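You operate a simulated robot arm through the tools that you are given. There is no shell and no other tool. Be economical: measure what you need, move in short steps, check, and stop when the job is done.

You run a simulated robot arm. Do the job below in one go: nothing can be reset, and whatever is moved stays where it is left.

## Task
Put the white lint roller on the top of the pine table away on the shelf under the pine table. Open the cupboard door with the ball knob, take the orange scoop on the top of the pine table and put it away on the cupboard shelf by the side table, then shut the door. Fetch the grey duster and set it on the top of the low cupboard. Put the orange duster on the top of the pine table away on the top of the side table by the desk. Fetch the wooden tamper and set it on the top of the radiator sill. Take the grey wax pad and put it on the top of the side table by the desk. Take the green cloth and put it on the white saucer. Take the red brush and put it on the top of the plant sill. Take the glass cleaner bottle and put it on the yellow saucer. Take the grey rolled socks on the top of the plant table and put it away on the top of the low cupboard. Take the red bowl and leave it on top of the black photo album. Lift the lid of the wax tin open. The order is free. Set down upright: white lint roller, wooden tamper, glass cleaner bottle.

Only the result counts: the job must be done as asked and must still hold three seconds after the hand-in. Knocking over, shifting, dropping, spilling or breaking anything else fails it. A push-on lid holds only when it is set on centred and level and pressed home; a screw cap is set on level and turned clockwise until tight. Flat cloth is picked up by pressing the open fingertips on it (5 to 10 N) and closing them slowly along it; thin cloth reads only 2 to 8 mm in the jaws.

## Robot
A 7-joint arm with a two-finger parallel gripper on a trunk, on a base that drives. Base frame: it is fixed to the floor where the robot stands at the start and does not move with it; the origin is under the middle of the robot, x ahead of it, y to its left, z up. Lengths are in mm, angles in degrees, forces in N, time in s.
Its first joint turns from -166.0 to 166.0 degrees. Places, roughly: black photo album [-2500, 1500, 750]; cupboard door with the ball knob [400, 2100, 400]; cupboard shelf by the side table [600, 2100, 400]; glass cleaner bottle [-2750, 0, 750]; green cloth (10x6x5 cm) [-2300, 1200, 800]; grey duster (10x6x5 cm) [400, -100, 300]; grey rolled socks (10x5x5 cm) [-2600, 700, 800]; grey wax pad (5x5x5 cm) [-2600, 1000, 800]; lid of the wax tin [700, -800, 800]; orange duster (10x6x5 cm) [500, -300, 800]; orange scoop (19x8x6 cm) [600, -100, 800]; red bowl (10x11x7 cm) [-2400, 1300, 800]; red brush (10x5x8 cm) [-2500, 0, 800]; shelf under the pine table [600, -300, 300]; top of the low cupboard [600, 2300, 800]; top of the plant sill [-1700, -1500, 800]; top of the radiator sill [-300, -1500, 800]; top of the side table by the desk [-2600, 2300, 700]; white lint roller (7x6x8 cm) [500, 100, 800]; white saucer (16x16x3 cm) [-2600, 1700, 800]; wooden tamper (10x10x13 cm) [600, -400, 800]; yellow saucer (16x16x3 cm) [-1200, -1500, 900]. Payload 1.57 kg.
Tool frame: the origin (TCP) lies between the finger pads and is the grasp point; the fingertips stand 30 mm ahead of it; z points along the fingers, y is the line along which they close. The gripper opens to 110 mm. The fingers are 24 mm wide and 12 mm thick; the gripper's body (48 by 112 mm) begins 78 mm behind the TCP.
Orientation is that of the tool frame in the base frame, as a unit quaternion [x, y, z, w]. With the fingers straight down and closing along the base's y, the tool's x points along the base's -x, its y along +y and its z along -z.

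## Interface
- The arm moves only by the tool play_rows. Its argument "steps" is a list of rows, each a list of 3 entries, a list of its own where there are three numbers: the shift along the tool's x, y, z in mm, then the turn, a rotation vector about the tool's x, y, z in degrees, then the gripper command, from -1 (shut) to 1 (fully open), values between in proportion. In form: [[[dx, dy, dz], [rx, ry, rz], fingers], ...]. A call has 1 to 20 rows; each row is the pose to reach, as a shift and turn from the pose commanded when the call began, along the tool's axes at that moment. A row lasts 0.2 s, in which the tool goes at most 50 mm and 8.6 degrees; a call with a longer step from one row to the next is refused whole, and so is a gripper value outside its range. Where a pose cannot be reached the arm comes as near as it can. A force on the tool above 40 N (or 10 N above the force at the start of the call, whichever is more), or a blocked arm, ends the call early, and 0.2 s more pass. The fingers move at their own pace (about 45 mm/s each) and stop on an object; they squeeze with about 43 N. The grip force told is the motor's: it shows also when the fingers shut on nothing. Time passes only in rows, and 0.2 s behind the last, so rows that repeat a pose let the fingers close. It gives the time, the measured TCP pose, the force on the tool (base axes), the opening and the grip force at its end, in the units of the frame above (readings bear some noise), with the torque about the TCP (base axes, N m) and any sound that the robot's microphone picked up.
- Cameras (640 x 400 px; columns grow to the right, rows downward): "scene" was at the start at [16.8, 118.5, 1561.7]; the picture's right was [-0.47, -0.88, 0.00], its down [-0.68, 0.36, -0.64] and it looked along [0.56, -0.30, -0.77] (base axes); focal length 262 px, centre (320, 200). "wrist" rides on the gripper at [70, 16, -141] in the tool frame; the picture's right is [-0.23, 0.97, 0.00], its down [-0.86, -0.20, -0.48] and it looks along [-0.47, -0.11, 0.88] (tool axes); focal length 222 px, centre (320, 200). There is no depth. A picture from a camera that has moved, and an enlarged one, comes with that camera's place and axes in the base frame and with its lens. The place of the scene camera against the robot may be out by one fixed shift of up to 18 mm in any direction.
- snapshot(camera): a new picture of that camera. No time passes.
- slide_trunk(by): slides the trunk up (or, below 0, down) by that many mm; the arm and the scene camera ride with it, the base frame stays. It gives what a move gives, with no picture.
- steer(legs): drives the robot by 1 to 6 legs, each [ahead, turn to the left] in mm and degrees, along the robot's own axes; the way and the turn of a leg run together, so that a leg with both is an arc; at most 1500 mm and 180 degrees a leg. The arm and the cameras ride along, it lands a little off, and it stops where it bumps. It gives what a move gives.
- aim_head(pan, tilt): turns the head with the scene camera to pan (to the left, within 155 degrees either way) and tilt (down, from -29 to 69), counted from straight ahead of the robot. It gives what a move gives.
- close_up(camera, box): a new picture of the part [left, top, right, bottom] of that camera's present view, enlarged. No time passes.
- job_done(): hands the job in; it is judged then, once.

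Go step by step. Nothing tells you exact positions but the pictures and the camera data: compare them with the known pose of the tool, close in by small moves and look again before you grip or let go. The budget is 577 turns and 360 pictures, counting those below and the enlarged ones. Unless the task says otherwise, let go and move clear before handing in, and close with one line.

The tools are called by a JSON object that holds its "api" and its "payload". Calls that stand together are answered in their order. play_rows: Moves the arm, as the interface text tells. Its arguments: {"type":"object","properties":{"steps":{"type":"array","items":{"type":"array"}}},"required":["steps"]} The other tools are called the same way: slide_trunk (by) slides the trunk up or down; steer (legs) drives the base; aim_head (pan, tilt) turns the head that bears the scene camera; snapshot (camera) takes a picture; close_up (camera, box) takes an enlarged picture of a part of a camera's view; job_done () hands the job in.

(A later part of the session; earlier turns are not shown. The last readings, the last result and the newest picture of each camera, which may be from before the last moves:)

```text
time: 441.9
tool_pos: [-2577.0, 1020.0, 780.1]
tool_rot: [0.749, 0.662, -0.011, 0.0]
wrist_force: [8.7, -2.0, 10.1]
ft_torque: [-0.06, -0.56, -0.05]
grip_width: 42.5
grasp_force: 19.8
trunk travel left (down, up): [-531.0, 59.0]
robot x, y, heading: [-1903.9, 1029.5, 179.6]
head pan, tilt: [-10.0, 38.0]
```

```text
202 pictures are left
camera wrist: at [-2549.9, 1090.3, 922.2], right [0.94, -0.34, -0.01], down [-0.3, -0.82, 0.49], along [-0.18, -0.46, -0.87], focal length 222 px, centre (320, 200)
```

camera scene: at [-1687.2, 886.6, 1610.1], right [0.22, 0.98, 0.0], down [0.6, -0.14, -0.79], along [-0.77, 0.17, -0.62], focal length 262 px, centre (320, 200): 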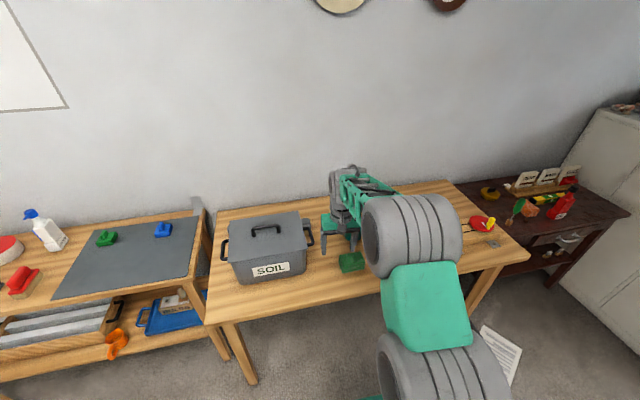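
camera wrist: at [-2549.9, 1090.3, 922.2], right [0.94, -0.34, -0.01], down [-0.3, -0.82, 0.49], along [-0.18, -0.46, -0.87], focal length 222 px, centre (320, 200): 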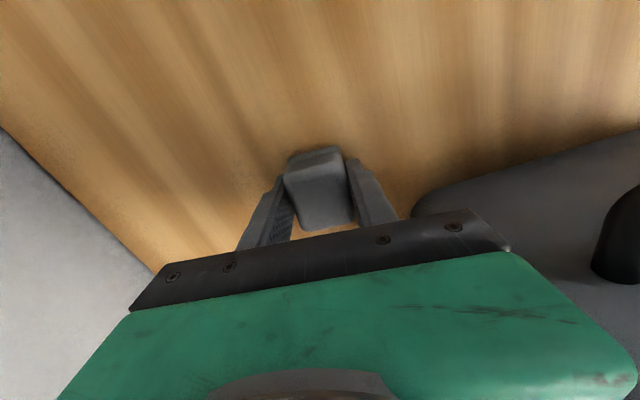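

{"api": "play_rows", "payload": {"steps": [[[0, 0, -2], [0, 0, 0], -1], [[0, 0, -2], [0, 0, 0], -1], [[0, 0, -2], [0, 0, 0], -1]]}}

{"api": "play_rows", "payload": {"steps": [[[0, 0, -20], [0, 0, 0], -1], [[0, 0, -60], [0, 0, 0], -1], [[0, 0, -105], [0, 0, 0], -1], [[0, 0, -150], [0, 0, 0], -1], [[0, 0, -190], [0, 0, 0], -1]]}}

{"api": "snapshot", "payload": {"camera": "wrist"}}

```text
time: 442.7
tool_pos: [-2577.4, 1020.6, 781.2]
tool_rot: [0.749, 0.663, -0.008, 0.001]
wrist_force: [0.4, 0.1, -0.6]
ft_torque: [-0.01, 0.03, -0.03]
grip_width: 41.7
grasp_force: 42.9
trunk travel left (down, up): [-531.0, 59.0]
robot x, y, heading: [-1899.0, 1030.9, 179.8]
head pan, tilt: [-10.0, 38.0]
```

```text
time: 443.9
tool_pos: [-2572.4, 1023.9, 973.7]
tool_rot: [0.748, 0.663, -0.009, 0.001]
wrist_force: [0.9, 0.1, 0.4]
ft_torque: [0.0, -0.02, 0.0]
grip_width: 41.0
grasp_force: 43.0
trunk travel left (down, up): [-531.0, 59.0]
robot x, y, heading: [-1902.1, 1030.5, 180.0]
head pan, tilt: [-10.0, 38.0]
```

```text
201 pictures are left
camera wrist: at [-2545.2, 1093.5, 1115.5], right [0.94, -0.35, -0.01], down [-0.3, -0.82, 0.49], along [-0.18, -0.46, -0.87], focal length 222 px, centre (320, 200)
```

wrist: 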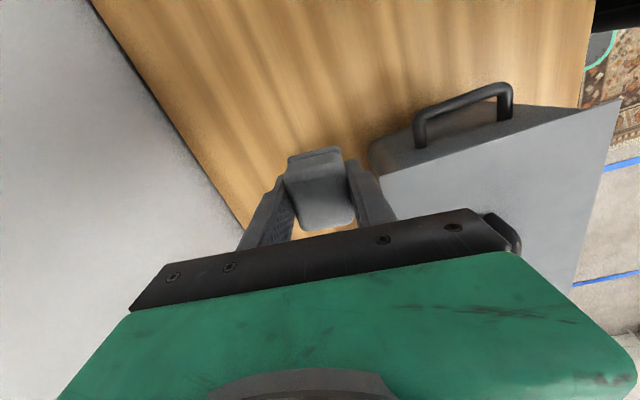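

{"api": "play_rows", "payload": {"steps": [[[5, 40, -10], [0, 0, 0], -1], [[10, 80, -20], [0, 0, 0], -1], [[15, 120, -20], [0, 0, 0], -1], [[20, 160, -20], [0, 0, 0], -1], [[25, 198, -20], [0, 0, 0], -1]]}}

{"api": "steer", "payload": {"legs": [[-240, 0], [0, -90], [1030, 0], [0, 90], [260, 0]]}}

{"api": "snapshot", "payload": {"camera": "wrist"}}

```text
time: 445.1
tool_pos: [-2372.3, 1023.7, 990.1]
tool_rot: [0.749, 0.663, -0.009, 0.002]
wrist_force: [0.6, 0.0, -1.7]
ft_torque: [-0.01, -0.07, 0.01]
grip_width: 41.2
grasp_force: 43.4
trunk travel left (down, up): [-531.0, 59.0]
robot x, y, heading: [-1898.1, 1032.2, 179.7]
head pan, tilt: [-10.0, 38.0]
```

```text
time: 461.0
tool_pos: [-2370.9, 2071.0, 989.6]
tool_rot: [0.751, 0.66, -0.009, 0.002]
wrist_force: [-0.2, 0.3, -1.0]
ft_torque: [-0.02, -0.05, -0.03]
grip_width: 41.3
grasp_force: 43.2
trunk travel left (down, up): [-531.0, 59.0]
robot x, y, heading: [-1901.4, 2070.4, 179.4]
head pan, tilt: [-10.0, 38.0]
```

```text
200 pictures are left
camera wrist: at [-2344.1, 2140.5, 1131.4], right [0.94, -0.35, -0.01], down [-0.3, -0.82, 0.49], along [-0.18, -0.46, -0.87], focal length 222 px, centre (320, 200)
```

wrist: 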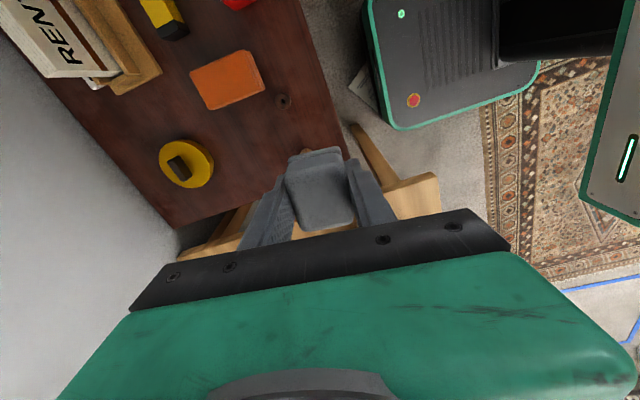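

{"api": "play_rows", "payload": {"steps": [[[3, -37, 0], [0, 0, 0], -1], [[6, -74, 20], [0, 0, 0], -1], [[10, -111, 45], [0, 0, 0], -1], [[10, -111, 90], [0, 0, 0], -1], [[10, -111, 135], [0, 0, 0], -1], [[10, -111, 180], [0, 0, 0], -1], [[10, -111, 200], [0, 0, 0], -1], [[10, -111, 200], [0, 0, 0], -1]]}}

{"api": "snapshot", "payload": {"camera": "wrist"}}

```text
time: 462.8
tool_pos: [-2481.3, 2092.3, 788.9]
tool_rot: [0.752, 0.66, -0.009, 0.001]
wrist_force: [0.4, 0.7, 0.1]
ft_torque: [0.01, -0.01, 0.03]
grip_width: 41.3
grasp_force: 43.0
trunk travel left (down, up): [-531.0, 59.0]
robot x, y, heading: [-1904.9, 2070.9, 179.2]
head pan, tilt: [-10.0, 38.0]
```

```text
199 pictures are left
camera wrist: at [-2454.6, 2161.5, 931.2], right [0.94, -0.35, -0.01], down [-0.3, -0.82, 0.49], along [-0.18, -0.46, -0.87], focal length 222 px, centre (320, 200)
```

wrist: 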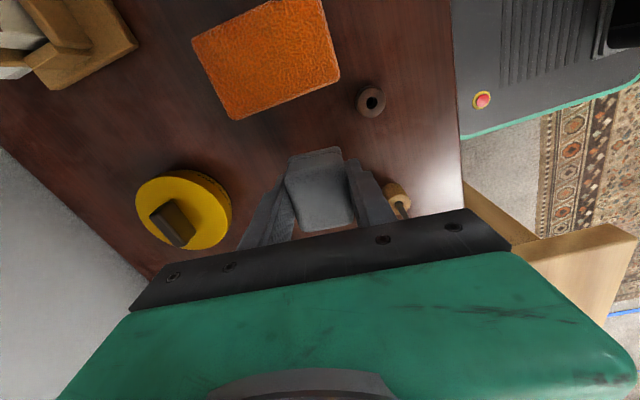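

{"api": "play_rows", "payload": {"steps": [[[0, 0, 20], [0, 0, 0], -1], [[0, 0, 35], [0, 0, 0], -1], [[0, 0, 42], [0, 0, 0], -1], [[0, 0, 47], [0, 0, 0], -1], [[0, 0, 50], [0, 0, 0], -1], [[0, 0, 53], [0, 0, 0], -1], [[0, 0, 56], [0, 0, 0], -1], [[0, 0, 58], [0, 0, 0], -1], [[0, 0, 60], [0, 0, 0], -1], [[0, 0, 62], [0, 0, 0], -1], [[0, 0, 64], [0, 0, 0], -1]]}}

```text
time: 465.2
tool_pos: [-2482.8, 2090.5, 729.4]
tool_rot: [0.752, 0.66, -0.011, 0.0]
wrist_force: [8.5, -3.4, 31.3]
ft_torque: [0.15, -1.15, -0.21]
grip_width: 41.0
grasp_force: 43.1
trunk travel left (down, up): [-531.0, 59.0]
robot x, y, heading: [-1899.0, 2073.8, 179.2]
head pan, tilt: [-10.0, 38.0]
```

{"api": "play_rows", "payload": {"steps": [[[0, 0, -2], [0, 0, 0], -0.6], [[0, 0, -2], [0, 0, 0], -0.2], [[0, 0, -2], [0, 0, 0], 0.2], [[0, 0, -2], [0, 0, 0], 0.3], [[0, 0, -25], [0, 0, 0], 0.3], [[0, 0, -70], [0, 0, 0], 0.3], [[0, 0, -115], [0, 0, 0], 0.3], [[0, 0, -160], [0, 0, 0], 0.3], [[0, 0, -205], [0, 0, 0], 0.3], [[0, 0, -250], [0, 0, 0], 0.3]]}}

{"api": "snapshot", "payload": {"camera": "wrist"}}

```text
time: 467.4
tool_pos: [-2479.1, 2095.4, 977.9]
tool_rot: [0.751, 0.66, -0.009, 0.001]
wrist_force: [-0.9, 0.1, 0.5]
ft_torque: [0.0, 0.0, -0.02]
grip_width: 71.7
grasp_force: 0.1
trunk travel left (down, up): [-531.0, 59.0]
robot x, y, heading: [-1897.9, 2070.3, 179.2]
head pan, tilt: [-10.0, 38.0]
```

```text
198 pictures are left
camera wrist: at [-2451.8, 2165.0, 1119.7], right [0.94, -0.35, -0.01], down [-0.3, -0.82, 0.49], along [-0.18, -0.46, -0.87], focal length 222 px, centre (320, 200)
```

wrist: 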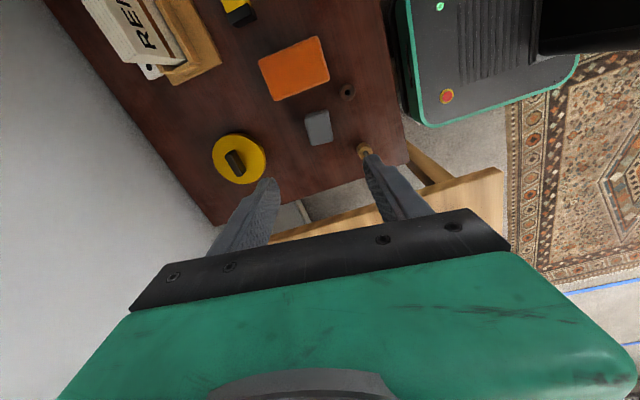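

Pad placed. Next the green cloth and red bowl: move along the craft table.

{"api": "play_rows", "payload": {"steps": [[[0, 30, 0], [0, 0, 8], 0.3], [[0, 60, 0], [0, 0, 16], 0.3], [[0, 90, 0], [0, 0, 24], 0.3], [[0, 100, 0], [0, 0, 32], 0.3], [[0, 100, 0], [0, 0, 40], 0.3], [[0, 100, 0], [0, 0, 48], 0.3], [[0, 100, 0], [0, 0, 56], 0.3], [[0, 100, 0], [0, 0, 64], 0.3], [[0, 100, 0], [0, 0, 72], 0.3], [[0, 100, 0], [0, 0, 80], 0.3], [[0, 100, 0], [0, 0, 83], 0.3]]}}

{"api": "steer", "payload": {"legs": [[-240, 0], [0, 91], [830, 0], [0, -90], [180, 0]]}}

{"api": "snapshot", "payload": {"camera": "wrist"}}

{"api": "aim_head", "payload": {"pan": 10, "tilt": 45}}

{"api": "snapshot", "payload": {"camera": "scene"}}

```text
time: 469.8
tool_pos: [-2381.7, 2082.0, 974.9]
tool_rot: [1.0, -0.004, -0.006, 0.007]
wrist_force: [0.0, -0.1, -0.2]
ft_torque: [-0.01, 0.01, -0.02]
grip_width: 71.4
grasp_force: 0.0
trunk travel left (down, up): [-531.0, 59.0]
robot x, y, heading: [-1898.8, 2069.0, 179.3]
head pan, tilt: [-10.0, 38.0]
```

```text
time: 484.5
tool_pos: [-2328.7, 1254.2, 974.6]
tool_rot: [1.0, -0.016, -0.007, 0.006]
wrist_force: [-0.2, -0.8, -0.2]
ft_torque: [0.0, -0.05, 0.01]
grip_width: 71.4
grasp_force: 0.1
trunk travel left (down, up): [-531.0, 59.0]
robot x, y, heading: [-1846.0, 1235.5, 178.0]
head pan, tilt: [-10.0, 38.0]
```

```text
197 pictures are left
camera wrist: at [-2257.5, 1238.6, 1117.5], right [-0.26, -0.97, 0.02], down [-0.84, 0.23, 0.49], along [-0.47, 0.11, -0.87], focal length 222 px, centre (320, 200)
```

wrist: 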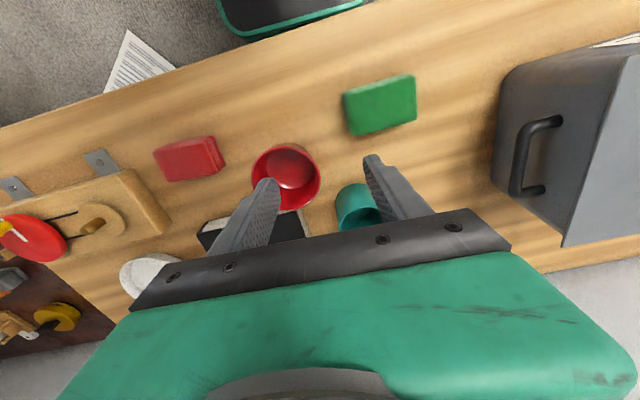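

```text
time: 485.3
tool_pos: [-2328.0, 1253.3, 975.8]
tool_rot: [1.0, -0.015, -0.006, 0.007]
wrist_force: [-1.0, -0.1, 0.4]
ft_torque: [0.0, -0.01, -0.01]
grip_width: 71.6
grasp_force: 0.1
trunk travel left (down, up): [-531.0, 59.0]
robot x, y, heading: [-1848.1, 1232.4, 178.2]
head pan, tilt: [10.0, 45.0]
```

```text
196 pictures are left
camera scene: at [-1865.4, 1063.4, 1599.9], right [-0.14, 0.99, 0.0], down [0.7, 0.1, -0.71], along [-0.7, -0.1, -0.71], focal length 262 px, centre (320, 200)
```

scene: 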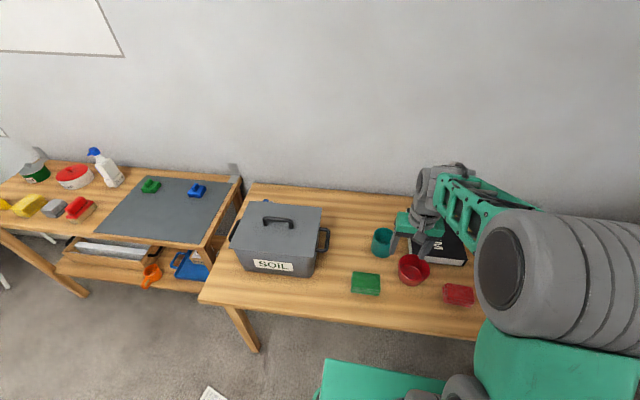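

{"api": "close_up", "payload": {"camera": "wrist", "box": [200, 60, 440, 250]}}

{"api": "close_up", "payload": {"camera": "scene", "box": [340, 210, 490, 310]}}

```text
2.11 times, centred on (320, 155) of wrist
camera zoom: at [-2257.1, 1238.6, 1117.7], right [-0.26, -0.97, 0.02], down [-0.84, 0.23, 0.49], along [-0.47, 0.11, -0.87], focal length 468 px, centre (320, 295)
```

zoom: 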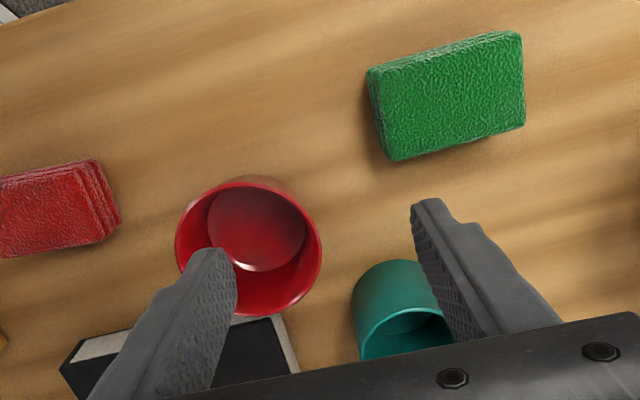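

```text
4.00 times, centred on (415, 260) of scene
camera zoom: at [-1865.4, 1063.4, 1599.9], right [-0.14, 0.99, 0.0], down [0.7, 0.1, -0.71], along [-0.7, -0.1, -0.71], focal length 1048 px, centre (-60, -40)
```

zoom: 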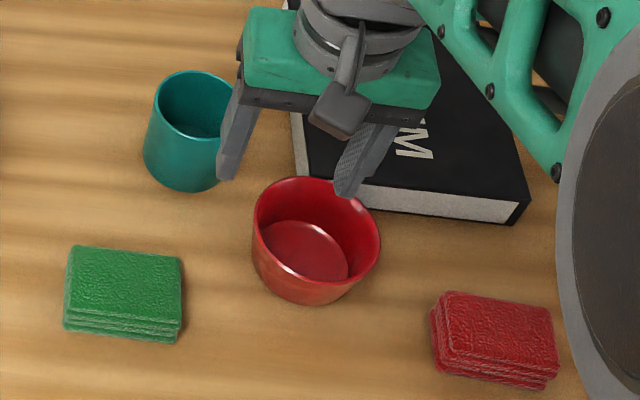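

Bowl centre ≈ (-2370, 1314), rim radius 50, rim z≈819. I'll pinch its +y wall. Move above it first.

{"api": "play_rows", "payload": {"steps": [[[-15, -36, 0], [0, 0, 0], -0.1], [[-30, -72, 20], [0, 0, 0], -0.1], [[-45, -108, 50], [0, 0, 0], -0.1], [[-45, -108, 90], [0, 0, 0], -0.1], [[-45, -108, 90], [0, 0, 0], -0.1]]}}

{"api": "snapshot", "payload": {"camera": "wrist"}}

```text
time: 486.5
tool_pos: [-2370.4, 1360.3, 881.3]
tool_rot: [1.0, -0.015, -0.007, 0.007]
wrist_force: [-0.5, 0.1, -0.2]
ft_torque: [0.02, -0.01, -0.01]
grip_width: 49.7
grasp_force: 0.1
trunk travel left (down, up): [-531.0, 59.0]
robot x, y, heading: [-1848.2, 1236.4, 177.8]
head pan, tilt: [10.0, 45.0]
```

```text
193 pictures are left
camera wrist: at [-2299.8, 1346.0, 1023.7], right [-0.26, -0.97, 0.02], down [-0.84, 0.23, 0.49], along [-0.47, 0.11, -0.87], focal length 222 px, centre (320, 200)
```

wrist: 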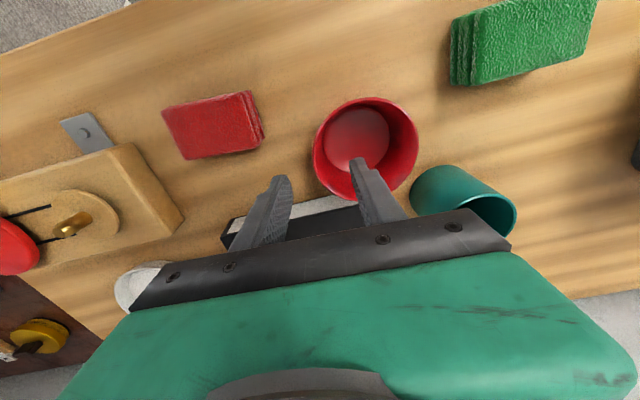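

{"api": "play_rows", "payload": {"steps": [[[3, -4, 0], [0, 0, 0], -0.1], [[3, -4, 20], [0, 0, 0], -0.1], [[3, -4, 40], [0, 0, 0], -0.1], [[3, -4, 50], [0, 0, 0], -0.1], [[3, -4, 57], [0, 0, 0], -0.1], [[3, -4, 57], [0, 0, 0], -0.1]]}}

{"api": "snapshot", "payload": {"camera": "wrist"}}

```text
time: 487.9
tool_pos: [-2368.4, 1363.6, 826.5]
tool_rot: [1.0, -0.014, -0.006, 0.007]
wrist_force: [1.3, 1.0, 0.0]
ft_torque: [0.0, -0.01, -0.03]
grip_width: 49.3
grasp_force: 0.0
trunk travel left (down, up): [-531.0, 59.0]
robot x, y, heading: [-1848.7, 1235.6, 177.9]
head pan, tilt: [10.0, 45.0]
```

```text
192 pictures are left
camera wrist: at [-2297.3, 1349.3, 968.7], right [-0.26, -0.97, 0.02], down [-0.84, 0.23, 0.49], along [-0.47, 0.11, -0.87], focal length 222 px, centre (320, 200)
```

wrist: 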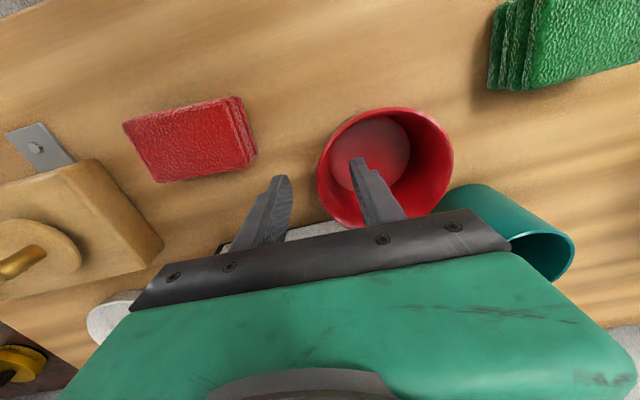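

{"api": "play_rows", "payload": {"steps": [[[0, 0, 0], [0, 0, 0], -0.3], [[0, 0, 0], [0, 0, 0], -0.5], [[0, 0, 0], [0, 0, 0], -0.7], [[0, 0, 0], [0, 0, 0], -0.85], [[0, 0, 0], [0, 0, 0], -1], [[0, 0, 0], [0, 0, 0], -1], [[0, 0, 0], [0, 0, 0], -1]]}}

{"api": "play_rows", "payload": {"steps": [[[0, 0, -8], [0, 0, 0], -1], [[0, 0, -30], [0, 0, 0], -1], [[0, 0, -65], [0, 0, 0], -1], [[0, 0, -90], [0, 0, 0], -1]]}}

{"api": "snapshot", "payload": {"camera": "wrist"}}

{"api": "snapshot", "payload": {"camera": "scene"}}

```text
time: 489.5
tool_pos: [-2369.1, 1364.4, 827.1]
tool_rot: [1.0, -0.014, -0.008, 0.007]
wrist_force: [-1.4, 0.5, 6.3]
ft_torque: [-0.49, -0.09, -0.07]
grip_width: 11.5
grasp_force: 29.0
trunk travel left (down, up): [-531.0, 59.0]
robot x, y, heading: [-1851.9, 1233.1, 178.0]
head pan, tilt: [10.0, 45.0]
```

```text
time: 490.5
tool_pos: [-2367.0, 1366.6, 919.1]
tool_rot: [1.0, -0.016, -0.005, 0.007]
wrist_force: [-0.2, 0.4, -3.7]
ft_torque: [0.1, -0.01, 0.01]
grip_width: 9.3
grasp_force: 27.2
trunk travel left (down, up): [-531.0, 59.0]
robot x, y, heading: [-1848.4, 1236.4, 177.9]
head pan, tilt: [10.0, 45.0]
```

```text
191 pictures are left
camera wrist: at [-2296.6, 1351.6, 1060.6], right [-0.26, -0.97, 0.02], down [-0.84, 0.23, 0.49], along [-0.47, 0.11, -0.87], focal length 222 px, centre (320, 200)
```

wrist: 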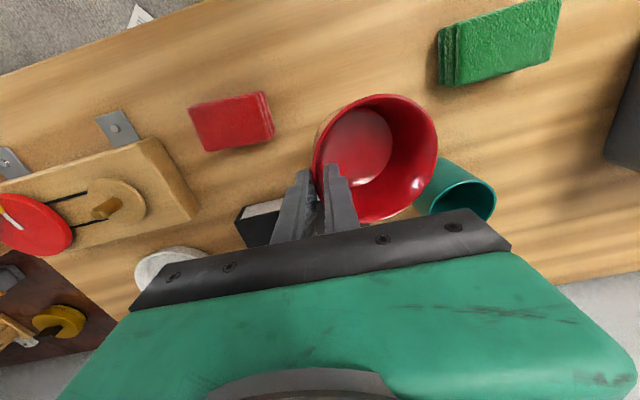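

```text
190 pictures are left
camera scene: at [-1865.4, 1063.3, 1599.8], right [-0.14, 0.99, 0.0], down [0.7, 0.1, -0.71], along [-0.7, -0.1, -0.71], focal length 262 px, centre (320, 200)
```

scene: 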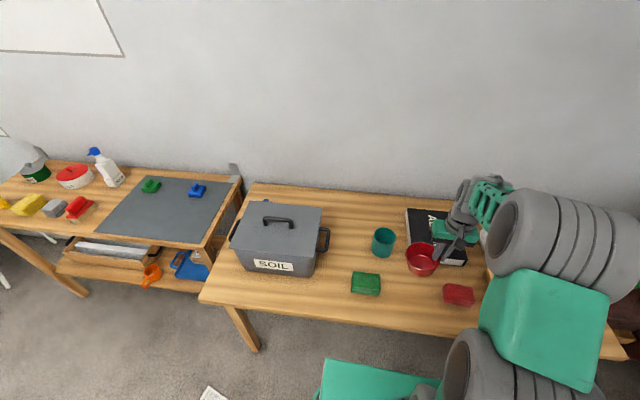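

Bowl held. Move it over the album's middle (~(-2540, 1412)).

{"api": "play_rows", "payload": {"steps": [[[-10, -15, -15], [0, 0, 0], -1], [[-45, -35, -15], [0, 0, 0], -1], [[-85, -55, -15], [0, 0, 0], -1], [[-125, -75, -15], [0, 0, 0], -1], [[-166, -88, -15], [0, 0, 0], -1], [[-166, -88, -15], [0, 0, 0], -1]]}}

{"api": "snapshot", "payload": {"camera": "wrist"}}

{"api": "snapshot", "payload": {"camera": "scene"}}

```text
time: 491.9
tool_pos: [-2531.4, 1460.8, 930.9]
tool_rot: [1.0, -0.015, -0.006, 0.007]
wrist_force: [-0.5, 0.8, -2.6]
ft_torque: [0.12, 0.0, -0.01]
grip_width: 9.1
grasp_force: 27.4
trunk travel left (down, up): [-531.0, 59.0]
robot x, y, heading: [-1847.4, 1231.7, 177.9]
head pan, tilt: [10.0, 45.0]
```

```text
189 pictures are left
camera wrist: at [-2459.6, 1444.4, 1074.9], right [-0.26, -0.97, 0.02], down [-0.84, 0.23, 0.49], along [-0.47, 0.11, -0.87], focal length 222 px, centre (320, 200)
```

wrist: 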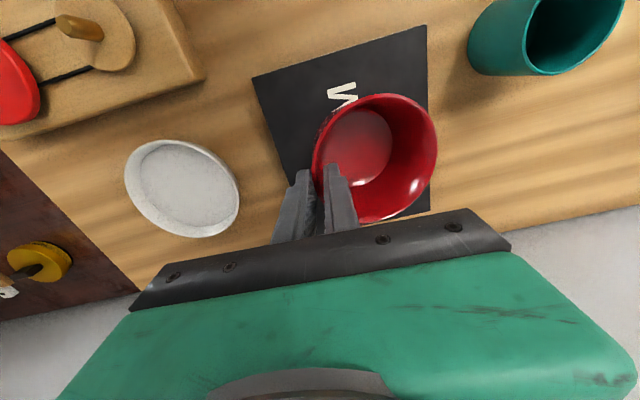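

```text
188 pictures are left
camera scene: at [-1865.9, 1063.5, 1599.9], right [-0.14, 0.99, 0.0], down [0.7, 0.1, -0.71], along [-0.7, -0.1, -0.71], focal length 262 px, centre (320, 200)
```

scene: 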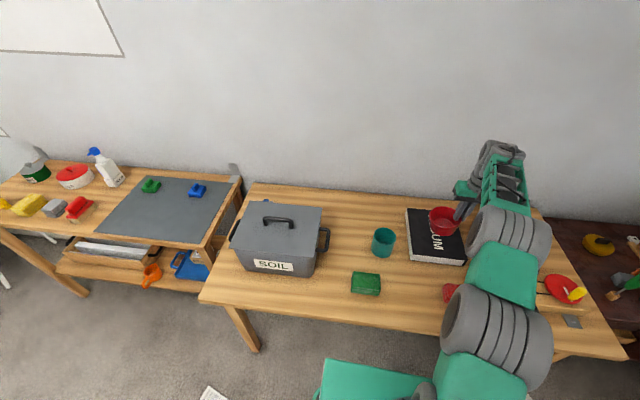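

{"api": "play_rows", "payload": {"steps": [[[-20, 0, 0], [0, 0, 0], -1], [[-20, 0, 25], [0, 0, 0], -1], [[-20, 0, 50], [0, 0, 0], -1], [[-20, 0, 62], [0, 0, 0], -1], [[-20, 0, 66], [0, 0, 0], -1], [[-20, 0, 69], [0, 0, 0], -1], [[-20, 0, 72], [0, 0, 0], -1], [[-20, 0, 74], [0, 0, 0], -1], [[-20, 0, 76], [0, 0, 0], -1], [[-20, 0, 78], [0, 0, 0], -1], [[-20, 0, 80], [0, 0, 0], -1], [[-20, 0, 82], [0, 0, 0], -1]]}}

{"api": "snapshot", "payload": {"camera": "wrist"}}

```text
time: 494.5
tool_pos: [-2551.5, 1457.5, 855.5]
tool_rot: [1.0, -0.013, -0.008, 0.006]
wrist_force: [0.9, -3.2, 32.9]
ft_torque: [-1.08, 0.05, -0.09]
grip_width: 15.0
grasp_force: 30.3
trunk travel left (down, up): [-531.0, 59.0]
robot x, y, heading: [-1848.2, 1232.6, 177.8]
head pan, tilt: [10.0, 45.0]
```

```text
187 pictures are left
camera wrist: at [-2479.3, 1442.3, 997.2], right [-0.25, -0.97, 0.02], down [-0.84, 0.23, 0.49], along [-0.48, 0.11, -0.87], focal length 222 px, centre (320, 200)
```

wrist: 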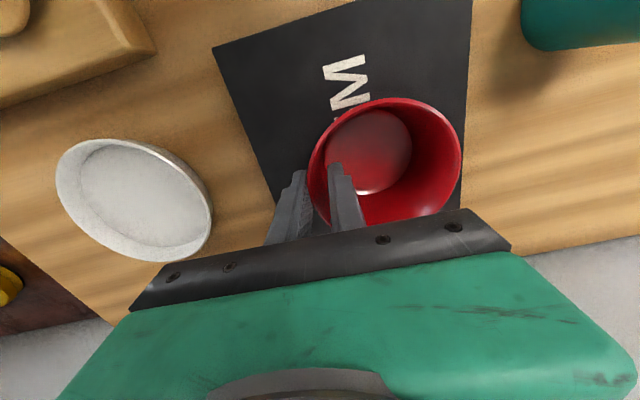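

Down on the album; ease, open and rise.

{"api": "play_rows", "payload": {"steps": [[[0, 0, -3], [0, 0, 0], -1], [[0, 0, -3], [0, 0, 0], -0.7], [[0, 0, -3], [0, 0, 0], -0.4], [[0, 0, -3], [0, 0, 0], -0.2], [[0, 0, -3], [0, 0, 0], -0.2], [[0, 0, -20], [0, 0, 0], -0.2], [[0, 0, -50], [0, 0, 0], -0.2], [[0, 0, -90], [0, 0, 0], -0.2], [[0, 0, -120], [0, 0, 0], -0.2]]}}

{"api": "snapshot", "payload": {"camera": "wrist"}}

```text
time: 496.5
tool_pos: [-2549.2, 1461.8, 970.2]
tool_rot: [1.0, -0.014, -0.006, 0.007]
wrist_force: [-0.7, 0.5, 0.7]
ft_torque: [0.03, -0.01, 0.0]
grip_width: 44.3
grasp_force: 0.0
trunk travel left (down, up): [-531.0, 59.0]
robot x, y, heading: [-1850.7, 1235.3, 177.8]
head pan, tilt: [10.0, 45.0]
```

```text
186 pictures are left
camera wrist: at [-2478.4, 1445.5, 1112.0], right [-0.26, -0.97, 0.02], down [-0.84, 0.23, 0.49], along [-0.47, 0.11, -0.87], focal length 222 px, centre (320, 200)
```

wrist: 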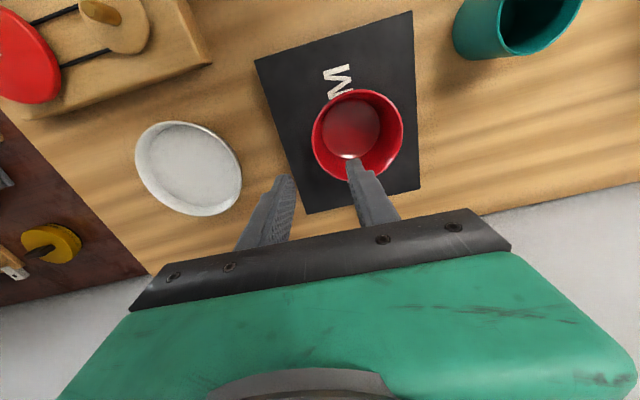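

Bowl sits on the album. Now the green cloth at (-2314, 1160): rotate the gripper 90° and move above.

{"api": "play_rows", "payload": {"steps": [[[20, 25, -10], [0, 0, -8], 0.2], [[40, 50, -10], [0, 0, -16], 0.4], [[60, 75, -10], [0, 0, -24], 0.6], [[80, 100, -10], [0, 0, -32], 0.6], [[100, 125, -10], [0, 0, -40], 0.6], [[122, 150, -10], [0, 0, -48], 0.6], [[144, 175, -10], [0, 0, -56], 0.6], [[166, 200, -10], [0, 0, -64], 0.6], [[188, 225, -10], [0, 0, -72], 0.6], [[210, 250, -10], [0, 0, -80], 0.6], [[230, 275, 0], [0, 0, -88], 0.6], [[244, 295, 20], [0, 0, -90], 0.6], [[244, 295, 50], [0, 0, -90], 0.6], [[244, 295, 50], [0, 0, -90], 0.6]]}}

{"api": "snapshot", "payload": {"camera": "wrist"}}

```text
time: 499.5
tool_pos: [-2317.6, 1156.6, 921.8]
tool_rot: [0.717, 0.697, -0.01, 0.001]
wrist_force: [0.0, 1.7, -0.1]
ft_torque: [0.01, -0.01, -0.01]
grip_width: 87.7
grasp_force: 0.0
trunk travel left (down, up): [-531.0, 59.0]
robot x, y, heading: [-1848.8, 1234.8, 177.8]
head pan, tilt: [10.0, 45.0]
```

```text
185 pictures are left
camera wrist: at [-2297.7, 1229.8, 1063.7], right [0.97, -0.26, -0.01], down [-0.22, -0.84, 0.49], along [-0.13, -0.47, -0.87], focal length 222 px, centre (320, 200)
```

wrist: 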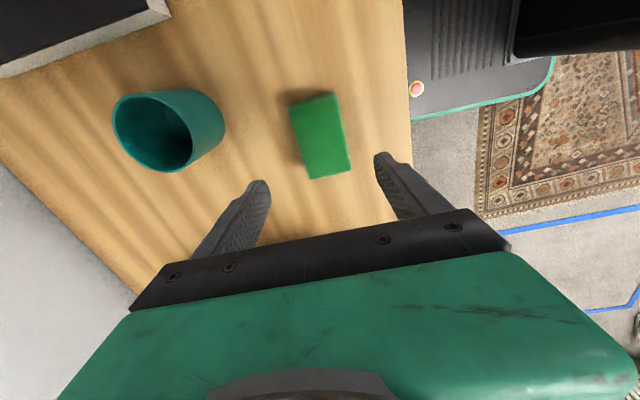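

{"api": "play_rows", "payload": {"steps": [[[12.6, 3, 40], [0, 0, 0], 0.6], [[12.6, 3, 80], [0, 0, 0], 0.6], [[12.6, 3, 110], [0, 0, 0], 0.6], [[12.6, 3, 127], [0, 0, 0], 0.6], [[12.6, 3, 127], [0, 0, 0], 0.2], [[12.6, 3, 127], [0, 0, 0], -0.2], [[12.6, 3, 127], [0, 0, 0], -0.6], [[12.6, 3, 127], [0, 0, 0], -1], [[12.6, 3, 127], [0, 0, 0], -1]]}}

{"api": "snapshot", "payload": {"camera": "wrist"}}

```text
time: 501.5
tool_pos: [-2315.1, 1167.8, 795.4]
tool_rot: [0.718, 0.696, -0.01, 0.001]
wrist_force: [-0.7, 0.7, -0.3]
ft_torque: [0.05, -0.03, 0.02]
grip_width: 59.2
grasp_force: 43.2
trunk travel left (down, up): [-531.0, 59.0]
robot x, y, heading: [-1849.2, 1232.3, 178.3]
head pan, tilt: [10.0, 45.0]
```

```text
184 pictures are left
camera wrist: at [-2295.0, 1239.0, 937.2], right [0.97, -0.26, -0.01], down [-0.22, -0.84, 0.49], along [-0.13, -0.47, -0.87], focal length 222 px, centre (320, 200)
```

wrist: 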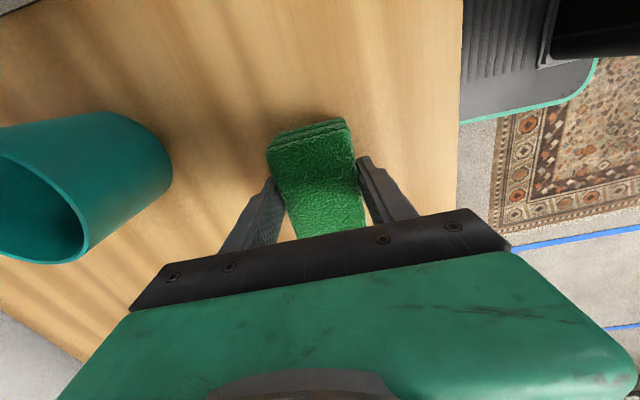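

{"api": "play_rows", "payload": {"steps": [[[0, 0, -20], [0, 0, 0], -1], [[0, 0, -65], [0, 0, 0], -1], [[0, 0, -110], [0, 0, 0], -1], [[0, 0, -150], [0, 0, 0], -1]]}}

{"api": "steer", "payload": {"legs": [[-150, 0], [0, -88], [440, 0], [0, 90], [170, 0]]}}

{"api": "snapshot", "payload": {"camera": "wrist"}}

```text
time: 502.5
tool_pos: [-2314.0, 1170.1, 944.6]
tool_rot: [0.718, 0.696, -0.009, 0.001]
wrist_force: [0.2, -0.7, -0.8]
ft_torque: [-0.02, -0.02, 0.01]
grip_width: 58.9
grasp_force: 43.1
trunk travel left (down, up): [-531.0, 59.0]
robot x, y, heading: [-1850.4, 1237.8, 177.8]
head pan, tilt: [10.0, 45.0]
```

```text
time: 514.7
tool_pos: [-2334.0, 1589.3, 944.2]
tool_rot: [0.709, 0.706, -0.01, 0.001]
wrist_force: [-0.3, 0.7, -0.1]
ft_torque: [0.01, -0.01, -0.03]
grip_width: 58.7
grasp_force: 42.9
trunk travel left (down, up): [-531.0, 59.0]
robot x, y, heading: [-1871.6, 1664.2, 179.2]
head pan, tilt: [10.0, 45.0]
```

```text
183 pictures are left
camera wrist: at [-2315.1, 1662.7, 1086.2], right [0.97, -0.23, -0.01], down [-0.2, -0.85, 0.49], along [-0.12, -0.48, -0.87], focal length 222 px, centre (320, 200)
```

wrist: 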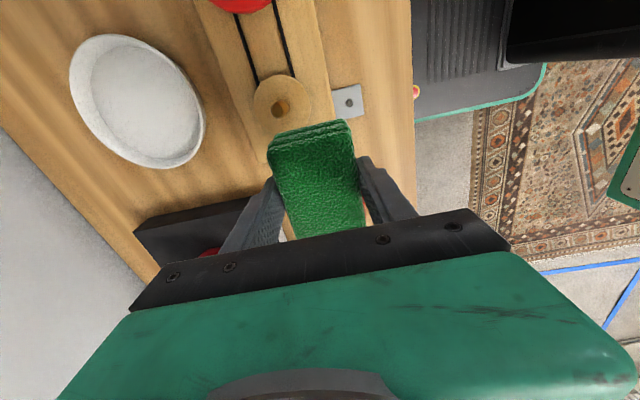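

{"api": "play_rows", "payload": {"steps": [[[18, -42, 0], [0, 0, 0], -1], [[36, -84, 0], [0, 0, 0], -1], [[54, -126, 0], [0, 0, 0], -1], [[72, -168, 0], [0, 0, 0], -1], [[90, -205, 0], [0, 0, 0], -1], [[94, -216, 30], [0, 0, 0], -1], [[94, -216, 70], [0, 0, 0], -1], [[94, -216, 90], [0, 0, 0], -1], [[94, -216, 90], [0, 0, 0], -1]]}}

{"api": "snapshot", "payload": {"camera": "wrist"}}

```text
time: 516.7
tool_pos: [-2549.0, 1683.3, 853.9]
tool_rot: [0.708, 0.706, -0.009, 0.001]
wrist_force: [0.4, -0.5, -1.2]
ft_torque: [0.04, 0.04, 0.03]
grip_width: 58.8
grasp_force: 43.3
trunk travel left (down, up): [-531.0, 59.0]
robot x, y, heading: [-1868.3, 1668.0, 179.4]
head pan, tilt: [10.0, 45.0]
```

```text
182 pictures are left
camera wrist: at [-2530.4, 1756.5, 996.7], right [0.97, -0.23, -0.01], down [-0.2, -0.85, 0.49], along [-0.12, -0.48, -0.87], focal length 222 px, centre (320, 200)
```

wrist: 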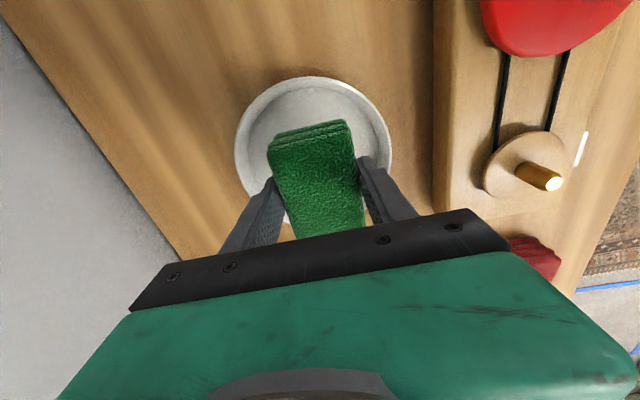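

{"api": "play_rows", "payload": {"steps": [[[6, -3, 10], [0, 0, 0], -1], [[6, -3, 25], [0, 0, 0], -1], [[6, -3, 34], [0, 0, 0], -1], [[6, -3, 38], [0, 0, 0], -1], [[6, -3, 41], [0, 0, 0], -1], [[6, -3, 44], [0, 0, 0], -1], [[6, -3, 46], [0, 0, 0], -1], [[6, -3, 48], [0, 0, 0], -1], [[6, -3, 50], [0, 0, 0], -1], [[6, -3, 52], [0, 0, 0], -1], [[6, -3, 54], [0, 0, 0], -1]]}}

```text
time: 519.1
tool_pos: [-2554.3, 1689.6, 802.2]
tool_rot: [0.708, 0.706, -0.009, 0.001]
wrist_force: [0.2, 0.2, -0.5]
ft_torque: [-0.03, 0.0, 0.03]
grip_width: 58.7
grasp_force: 43.1
trunk travel left (down, up): [-531.0, 59.0]
robot x, y, heading: [-1872.6, 1665.8, 179.3]
head pan, tilt: [10.0, 45.0]
```

{"api": "play_rows", "payload": {"steps": [[[0, 0, 2], [0, 0, 0], -1], [[0, 0, 4], [0, 0, 0], -1], [[0, 0, 6], [0, 0, 0], -1], [[0, 0, 8], [0, 0, 0], -1], [[0, 0, 10], [0, 0, 0], -1], [[0, 0, 12], [0, 0, 0], -1]]}}

{"api": "snapshot", "payload": {"camera": "wrist"}}

```text
time: 520.2
tool_pos: [-2556.4, 1688.8, 800.9]
tool_rot: [0.708, 0.706, -0.012, -0.003]
wrist_force: [6.2, -0.4, 16.3]
ft_torque: [-0.06, -0.66, 0.02]
grip_width: 59.0
grasp_force: 43.4
trunk travel left (down, up): [-531.0, 59.0]
robot x, y, heading: [-1868.5, 1666.4, 179.4]
head pan, tilt: [10.0, 45.0]
stopped in row 5: the force on the tool passed its limit (the readings are from after the stop); the commanded pose is now the measured one
```

```text
181 pictures are left
camera wrist: at [-2536.3, 1761.4, 942.9], right [0.97, -0.23, -0.02], down [-0.19, -0.85, 0.49], along [-0.13, -0.48, -0.87], focal length 222 px, centre (320, 200)
```

wrist: 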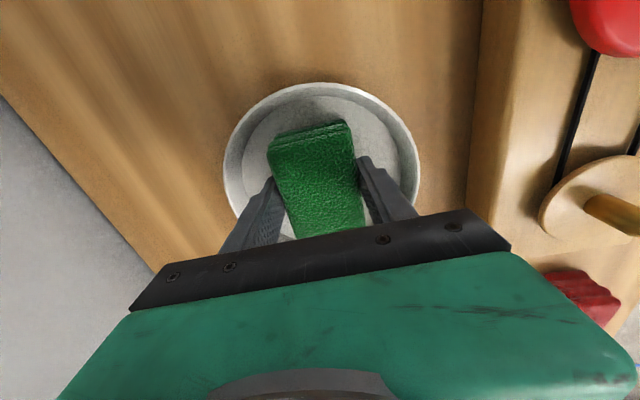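

{"api": "play_rows", "payload": {"steps": [[[0, 0, -1], [0, 0, 0], -0.2], [[0, 0, -1], [0, 0, 0], 0.2], [[0, 0, -1], [0, 0, 0], 0.35], [[0, 0, -1], [0, 0, 0], 0.35], [[0, 0, -20], [0, 0, 0], 0.35], [[0, 0, -60], [0, 0, 0], 0.35], [[0, 0, -105], [0, 0, 0], 0.35], [[0, 0, -150], [0, 0, 0], 0.35]]}}

{"api": "snapshot", "payload": {"camera": "wrist"}}

```text
time: 522.0
tool_pos: [-2552.0, 1689.6, 951.4]
tool_rot: [0.709, 0.705, -0.011, -0.001]
wrist_force: [-0.2, 0.2, -0.2]
ft_torque: [0.02, 0.02, 0.04]
grip_width: 74.1
grasp_force: 0.0
trunk travel left (down, up): [-531.0, 59.0]
robot x, y, heading: [-1864.4, 1665.3, 179.3]
head pan, tilt: [10.0, 45.0]
```

```text
180 pictures are left
camera wrist: at [-2533.5, 1762.9, 1092.3], right [0.97, -0.23, -0.01], down [-0.19, -0.85, 0.49], along [-0.13, -0.48, -0.87], focal length 222 px, centre (320, 200)
```

wrist: 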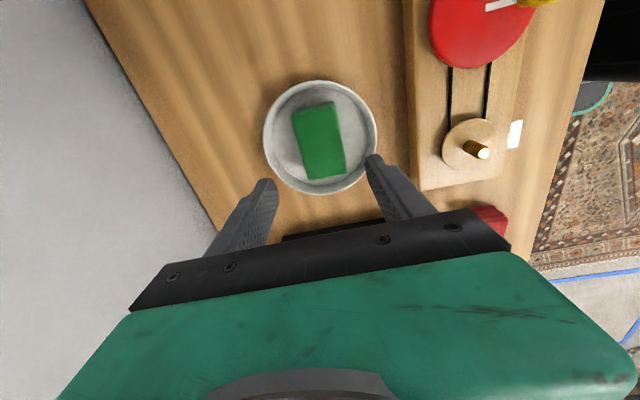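

Green cloth is on the saucer. Next the grey rolled socks behind the soil box at ~(-2621, 710).

{"api": "play_rows", "payload": {"steps": [[[0, 40, 0], [0, 0, 0], 0.35], [[0, 80, 0], [0, 0, 0], 0.35], [[0, 120, 0], [0, 0, 0], 0.35], [[0, 160, -10], [0, 0, 0], 0.35], [[0, 200, -20], [0, 0, 0], 0.35]]}}

{"api": "steer", "payload": {"legs": [[-200, 0], [0, 91], [970, 0], [0, -90], [240, 0]]}}

{"api": "aim_head", "payload": {"pan": 12, "tilt": 42}}

{"api": "snapshot", "payload": {"camera": "scene"}}

{"api": "snapshot", "payload": {"camera": "wrist"}}

```text
time: 523.2
tool_pos: [-2352.2, 1686.9, 964.0]
tool_rot: [0.709, 0.705, -0.012, -0.002]
wrist_force: [0.4, 0.5, 0.4]
ft_torque: [-0.03, -0.01, 0.01]
grip_width: 74.1
grasp_force: 0.0
trunk travel left (down, up): [-531.0, 59.0]
robot x, y, heading: [-1867.8, 1664.4, 179.3]
head pan, tilt: [10.0, 45.0]
```

```text
time: 538.5
tool_pos: [-2383.3, 710.6, 963.7]
tool_rot: [0.7, 0.714, -0.012, -0.002]
wrist_force: [-0.2, 0.5, -0.1]
ft_torque: [-0.01, 0.0, 0.0]
grip_width: 74.3
grasp_force: 0.1
trunk travel left (down, up): [-531.0, 59.0]
robot x, y, heading: [-1904.1, 704.8, -179.3]
head pan, tilt: [10.0, 45.0]
```

```text
time: 539.1
tool_pos: [-2384.9, 710.3, 963.3]
tool_rot: [0.7, 0.714, -0.012, -0.002]
wrist_force: [0.9, -0.3, 0.4]
ft_torque: [0.01, 0.0, 0.01]
grip_width: 74.1
grasp_force: 0.1
trunk travel left (down, up): [-531.0, 59.0]
robot x, y, heading: [-1902.6, 698.3, -179.4]
head pan, tilt: [12.0, 42.0]
```

```text
179 pictures are left
camera scene: at [-1911.6, 525.1, 1604.2], right [-0.22, 0.98, 0.0], down [0.65, 0.15, -0.74], along [-0.72, -0.16, -0.67], focal length 262 px, centre (320, 200)
```

scene: 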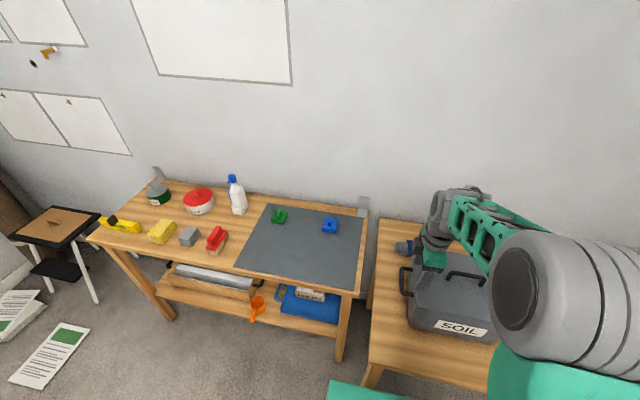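

```text
178 pictures are left
camera wrist: at [-2367.2, 784.0, 1106.0], right [0.98, -0.21, -0.02], down [-0.17, -0.85, 0.49], along [-0.12, -0.48, -0.87], focal length 222 px, centre (320, 200)
```

wrist: 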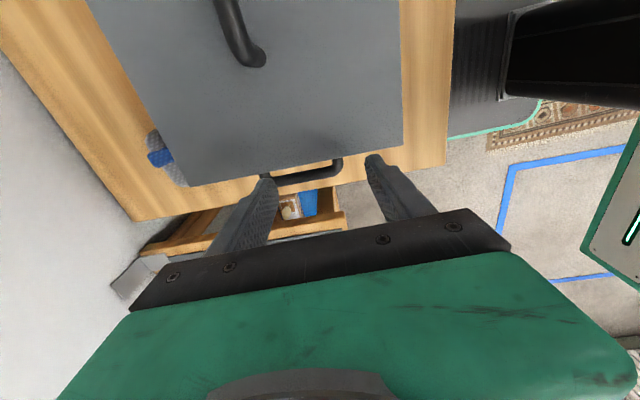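

{"api": "steer", "payload": {"legs": [[40, 0]]}}

{"api": "play_rows", "payload": {"steps": [[[5, -40, -25], [0, 0, 0], 0.35], [[10, -80, -25], [0, 0, 0], 0.35], [[15, -120, -25], [0, 0, 0], 0.35], [[19, -160, -25], [0, 0, 0], 0.35], [[19, -190, -25], [0, 0, 0], 0.35], [[19, -190, -25], [0, 0, 0], 0.35]]}}

{"api": "snapshot", "payload": {"camera": "wrist"}}

```text
time: 540.0
tool_pos: [-2423.5, 711.6, 964.2]
tool_rot: [0.7, 0.714, -0.012, -0.002]
wrist_force: [-0.4, -0.6, 0.9]
ft_torque: [-0.01, -0.01, -0.02]
grip_width: 74.4
grasp_force: 0.2
trunk travel left (down, up): [-531.0, 59.0]
robot x, y, heading: [-1940.2, 697.9, -179.2]
head pan, tilt: [12.0, 42.0]
```

```text
time: 541.4
tool_pos: [-2615.7, 727.3, 991.8]
tool_rot: [0.7, 0.714, -0.011, -0.001]
wrist_force: [0.0, -0.3, -0.5]
ft_torque: [-0.01, -0.03, 0.0]
grip_width: 74.2
grasp_force: 0.1
trunk travel left (down, up): [-531.0, 59.0]
robot x, y, heading: [-1945.5, 697.7, -179.2]
head pan, tilt: [12.0, 42.0]
```

```text
177 pictures are left
camera wrist: at [-2597.4, 799.5, 1134.2], right [0.98, -0.21, -0.02], down [-0.17, -0.85, 0.49], along [-0.12, -0.48, -0.87], focal length 222 px, centre (320, 200)
```

wrist: 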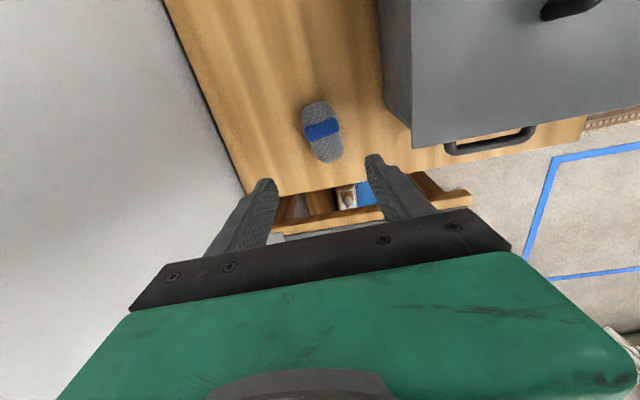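

{"api": "play_rows", "payload": {"steps": [[[-4, -2, 30], [0, 0, -6], 0.35], [[-4, -2, 75], [0, 0, -6], 0.35], [[-4, -2, 120], [0, 0, -6], 0.35], [[-4, -2, 160], [0, 0, -6], 0.35], [[-4, -2, 160], [0, 0, -6], 0.35]]}}

{"api": "snapshot", "payload": {"camera": "wrist"}}

```text
time: 542.6
tool_pos: [-2621.1, 719.8, 831.3]
tool_rot: [0.661, 0.75, -0.012, -0.003]
wrist_force: [0.3, -0.1, -0.6]
ft_torque: [-0.02, -0.03, 0.0]
grip_width: 74.1
grasp_force: 0.0
trunk travel left (down, up): [-531.0, 59.0]
robot x, y, heading: [-1942.6, 696.8, -179.2]
head pan, tilt: [12.0, 42.0]
```

```text
176 pictures are left
camera wrist: at [-2610.2, 793.9, 972.9], right [0.99, -0.1, -0.02], down [-0.08, -0.87, 0.49], along [-0.07, -0.49, -0.87], focal length 222 px, centre (320, 200)
```

wrist: 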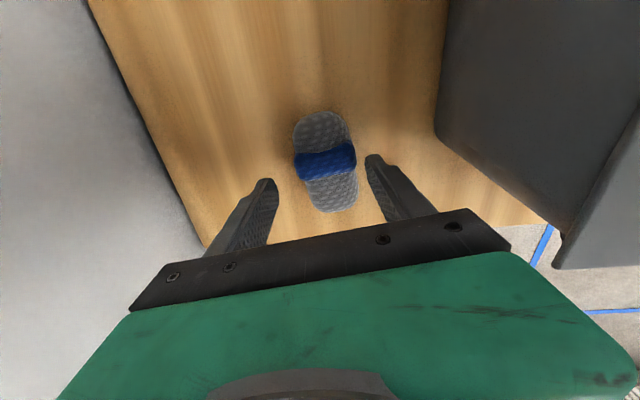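

{"api": "play_rows", "payload": {"steps": [[[3, 5, 20], [0, 0, 0], 0.35], [[3, 5, 40], [0, 0, 0], 0.35], [[3, 5, 48], [0, 0, 0], 0.35], [[3, 5, 48], [0, 0, 0], 0], [[3, 5, 48], [0, 0, 0], -0.4], [[3, 5, 48], [0, 0, 0], -0.7], [[3, 5, 48], [0, 0, 0], -1], [[3, 5, 48], [0, 0, 0], -1], [[3, 5, 48], [0, 0, 0], -1]]}}

{"api": "play_rows", "payload": {"steps": [[[0, 0, -15], [0, 0, 0], -1], [[0, 0, -50], [0, 0, 0], -1], [[0, 0, -95], [0, 0, 0], -1], [[0, 0, -140], [0, 0, 0], -1], [[0, 0, -185], [0, 0, 0], -1], [[0, 0, -215], [0, 0, 0], -1], [[0, 40, -215], [0, 0, 0], -1], [[0, 80, -215], [0, 0, 0], -1], [[0, 120, -215], [0, 0, 0], -1], [[0, 160, -215], [0, 0, 0], -1], [[0, 190, -215], [0, 0, 0], -1]]}}

{"api": "snapshot", "payload": {"camera": "wrist"}}

```text
time: 544.6
tool_pos: [-2615.5, 723.4, 782.3]
tool_rot: [0.662, 0.75, -0.012, -0.003]
wrist_force: [0.1, -0.4, -0.3]
ft_torque: [0.0, 0.0, -0.02]
grip_width: 49.2
grasp_force: 43.4
trunk travel left (down, up): [-531.0, 59.0]
robot x, y, heading: [-1937.4, 702.4, -179.2]
head pan, tilt: [12.0, 42.0]
```

```text
time: 547.0
tool_pos: [-2423.6, 749.2, 995.1]
tool_rot: [0.661, 0.75, -0.012, -0.003]
wrist_force: [-0.5, 0.0, -1.1]
ft_torque: [-0.01, 0.0, 0.0]
grip_width: 49.2
grasp_force: 42.8
trunk travel left (down, up): [-531.0, 59.0]
robot x, y, heading: [-1944.3, 698.8, -179.1]
head pan, tilt: [12.0, 42.0]
```

```text
175 pictures are left
camera wrist: at [-2413.4, 824.2, 1136.4], right [0.99, -0.1, -0.02], down [-0.08, -0.87, 0.49], along [-0.07, -0.49, -0.87], focal length 222 px, centre (320, 200)
```

wrist: 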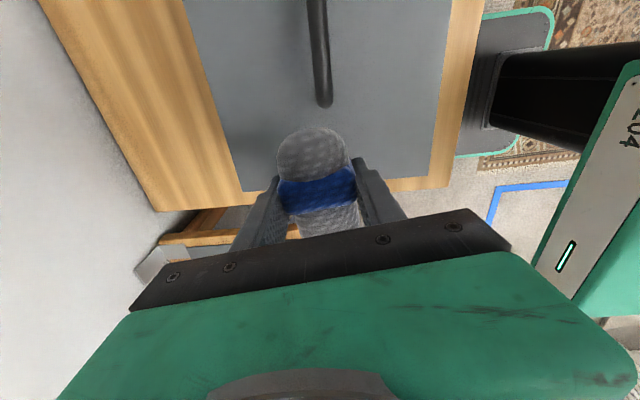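

Socks held. Cross the room back to the low cupboard.

{"api": "steer", "payload": {"legs": [[-300, 0], [0, -117], [1100, 0], [990, 0], [0, -63]]}}

{"api": "aim_head", "payload": {"pan": 0, "tilt": 40}}

{"api": "snapshot", "payload": {"camera": "scene"}}

```text
time: 566.6
tool_pos: [-327.8, 2605.4, 995.3]
tool_rot: [0.764, -0.645, 0.002, -0.012]
wrist_force: [0.1, 0.5, -1.1]
ft_torque: [-0.04, -0.01, -0.01]
grip_width: 49.1
grasp_force: 43.0
trunk travel left (down, up): [-531.0, 59.0]
robot x, y, heading: [-813.3, 2634.5, 3.4]
head pan, tilt: [12.0, 42.0]
```

```text
time: 567.4
tool_pos: [-328.9, 2605.2, 994.2]
tool_rot: [0.764, -0.645, 0.001, -0.013]
wrist_force: [-0.8, 0.4, -1.5]
ft_torque: [0.01, 0.01, 0.01]
grip_width: 49.3
grasp_force: 42.4
trunk travel left (down, up): [-531.0, 59.0]
robot x, y, heading: [-815.9, 2638.0, 3.1]
head pan, tilt: [0.0, 40.0]
```

```text
174 pictures are left
camera scene: at [-788.0, 2787.9, 1607.1], right [0.06, -1.0, 0.0], down [-0.64, -0.04, -0.77], along [0.76, 0.04, -0.64], focal length 262 px, centre (320, 200)
```

scene: 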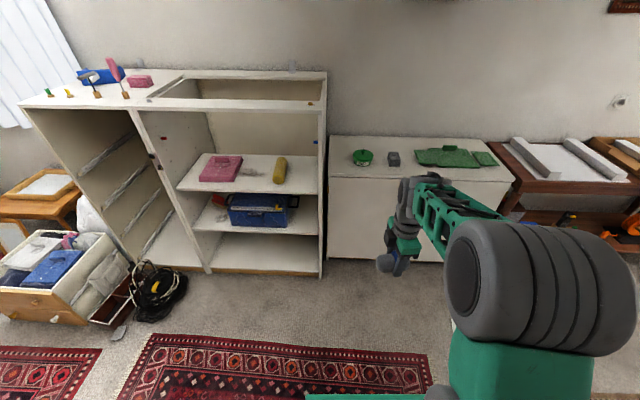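

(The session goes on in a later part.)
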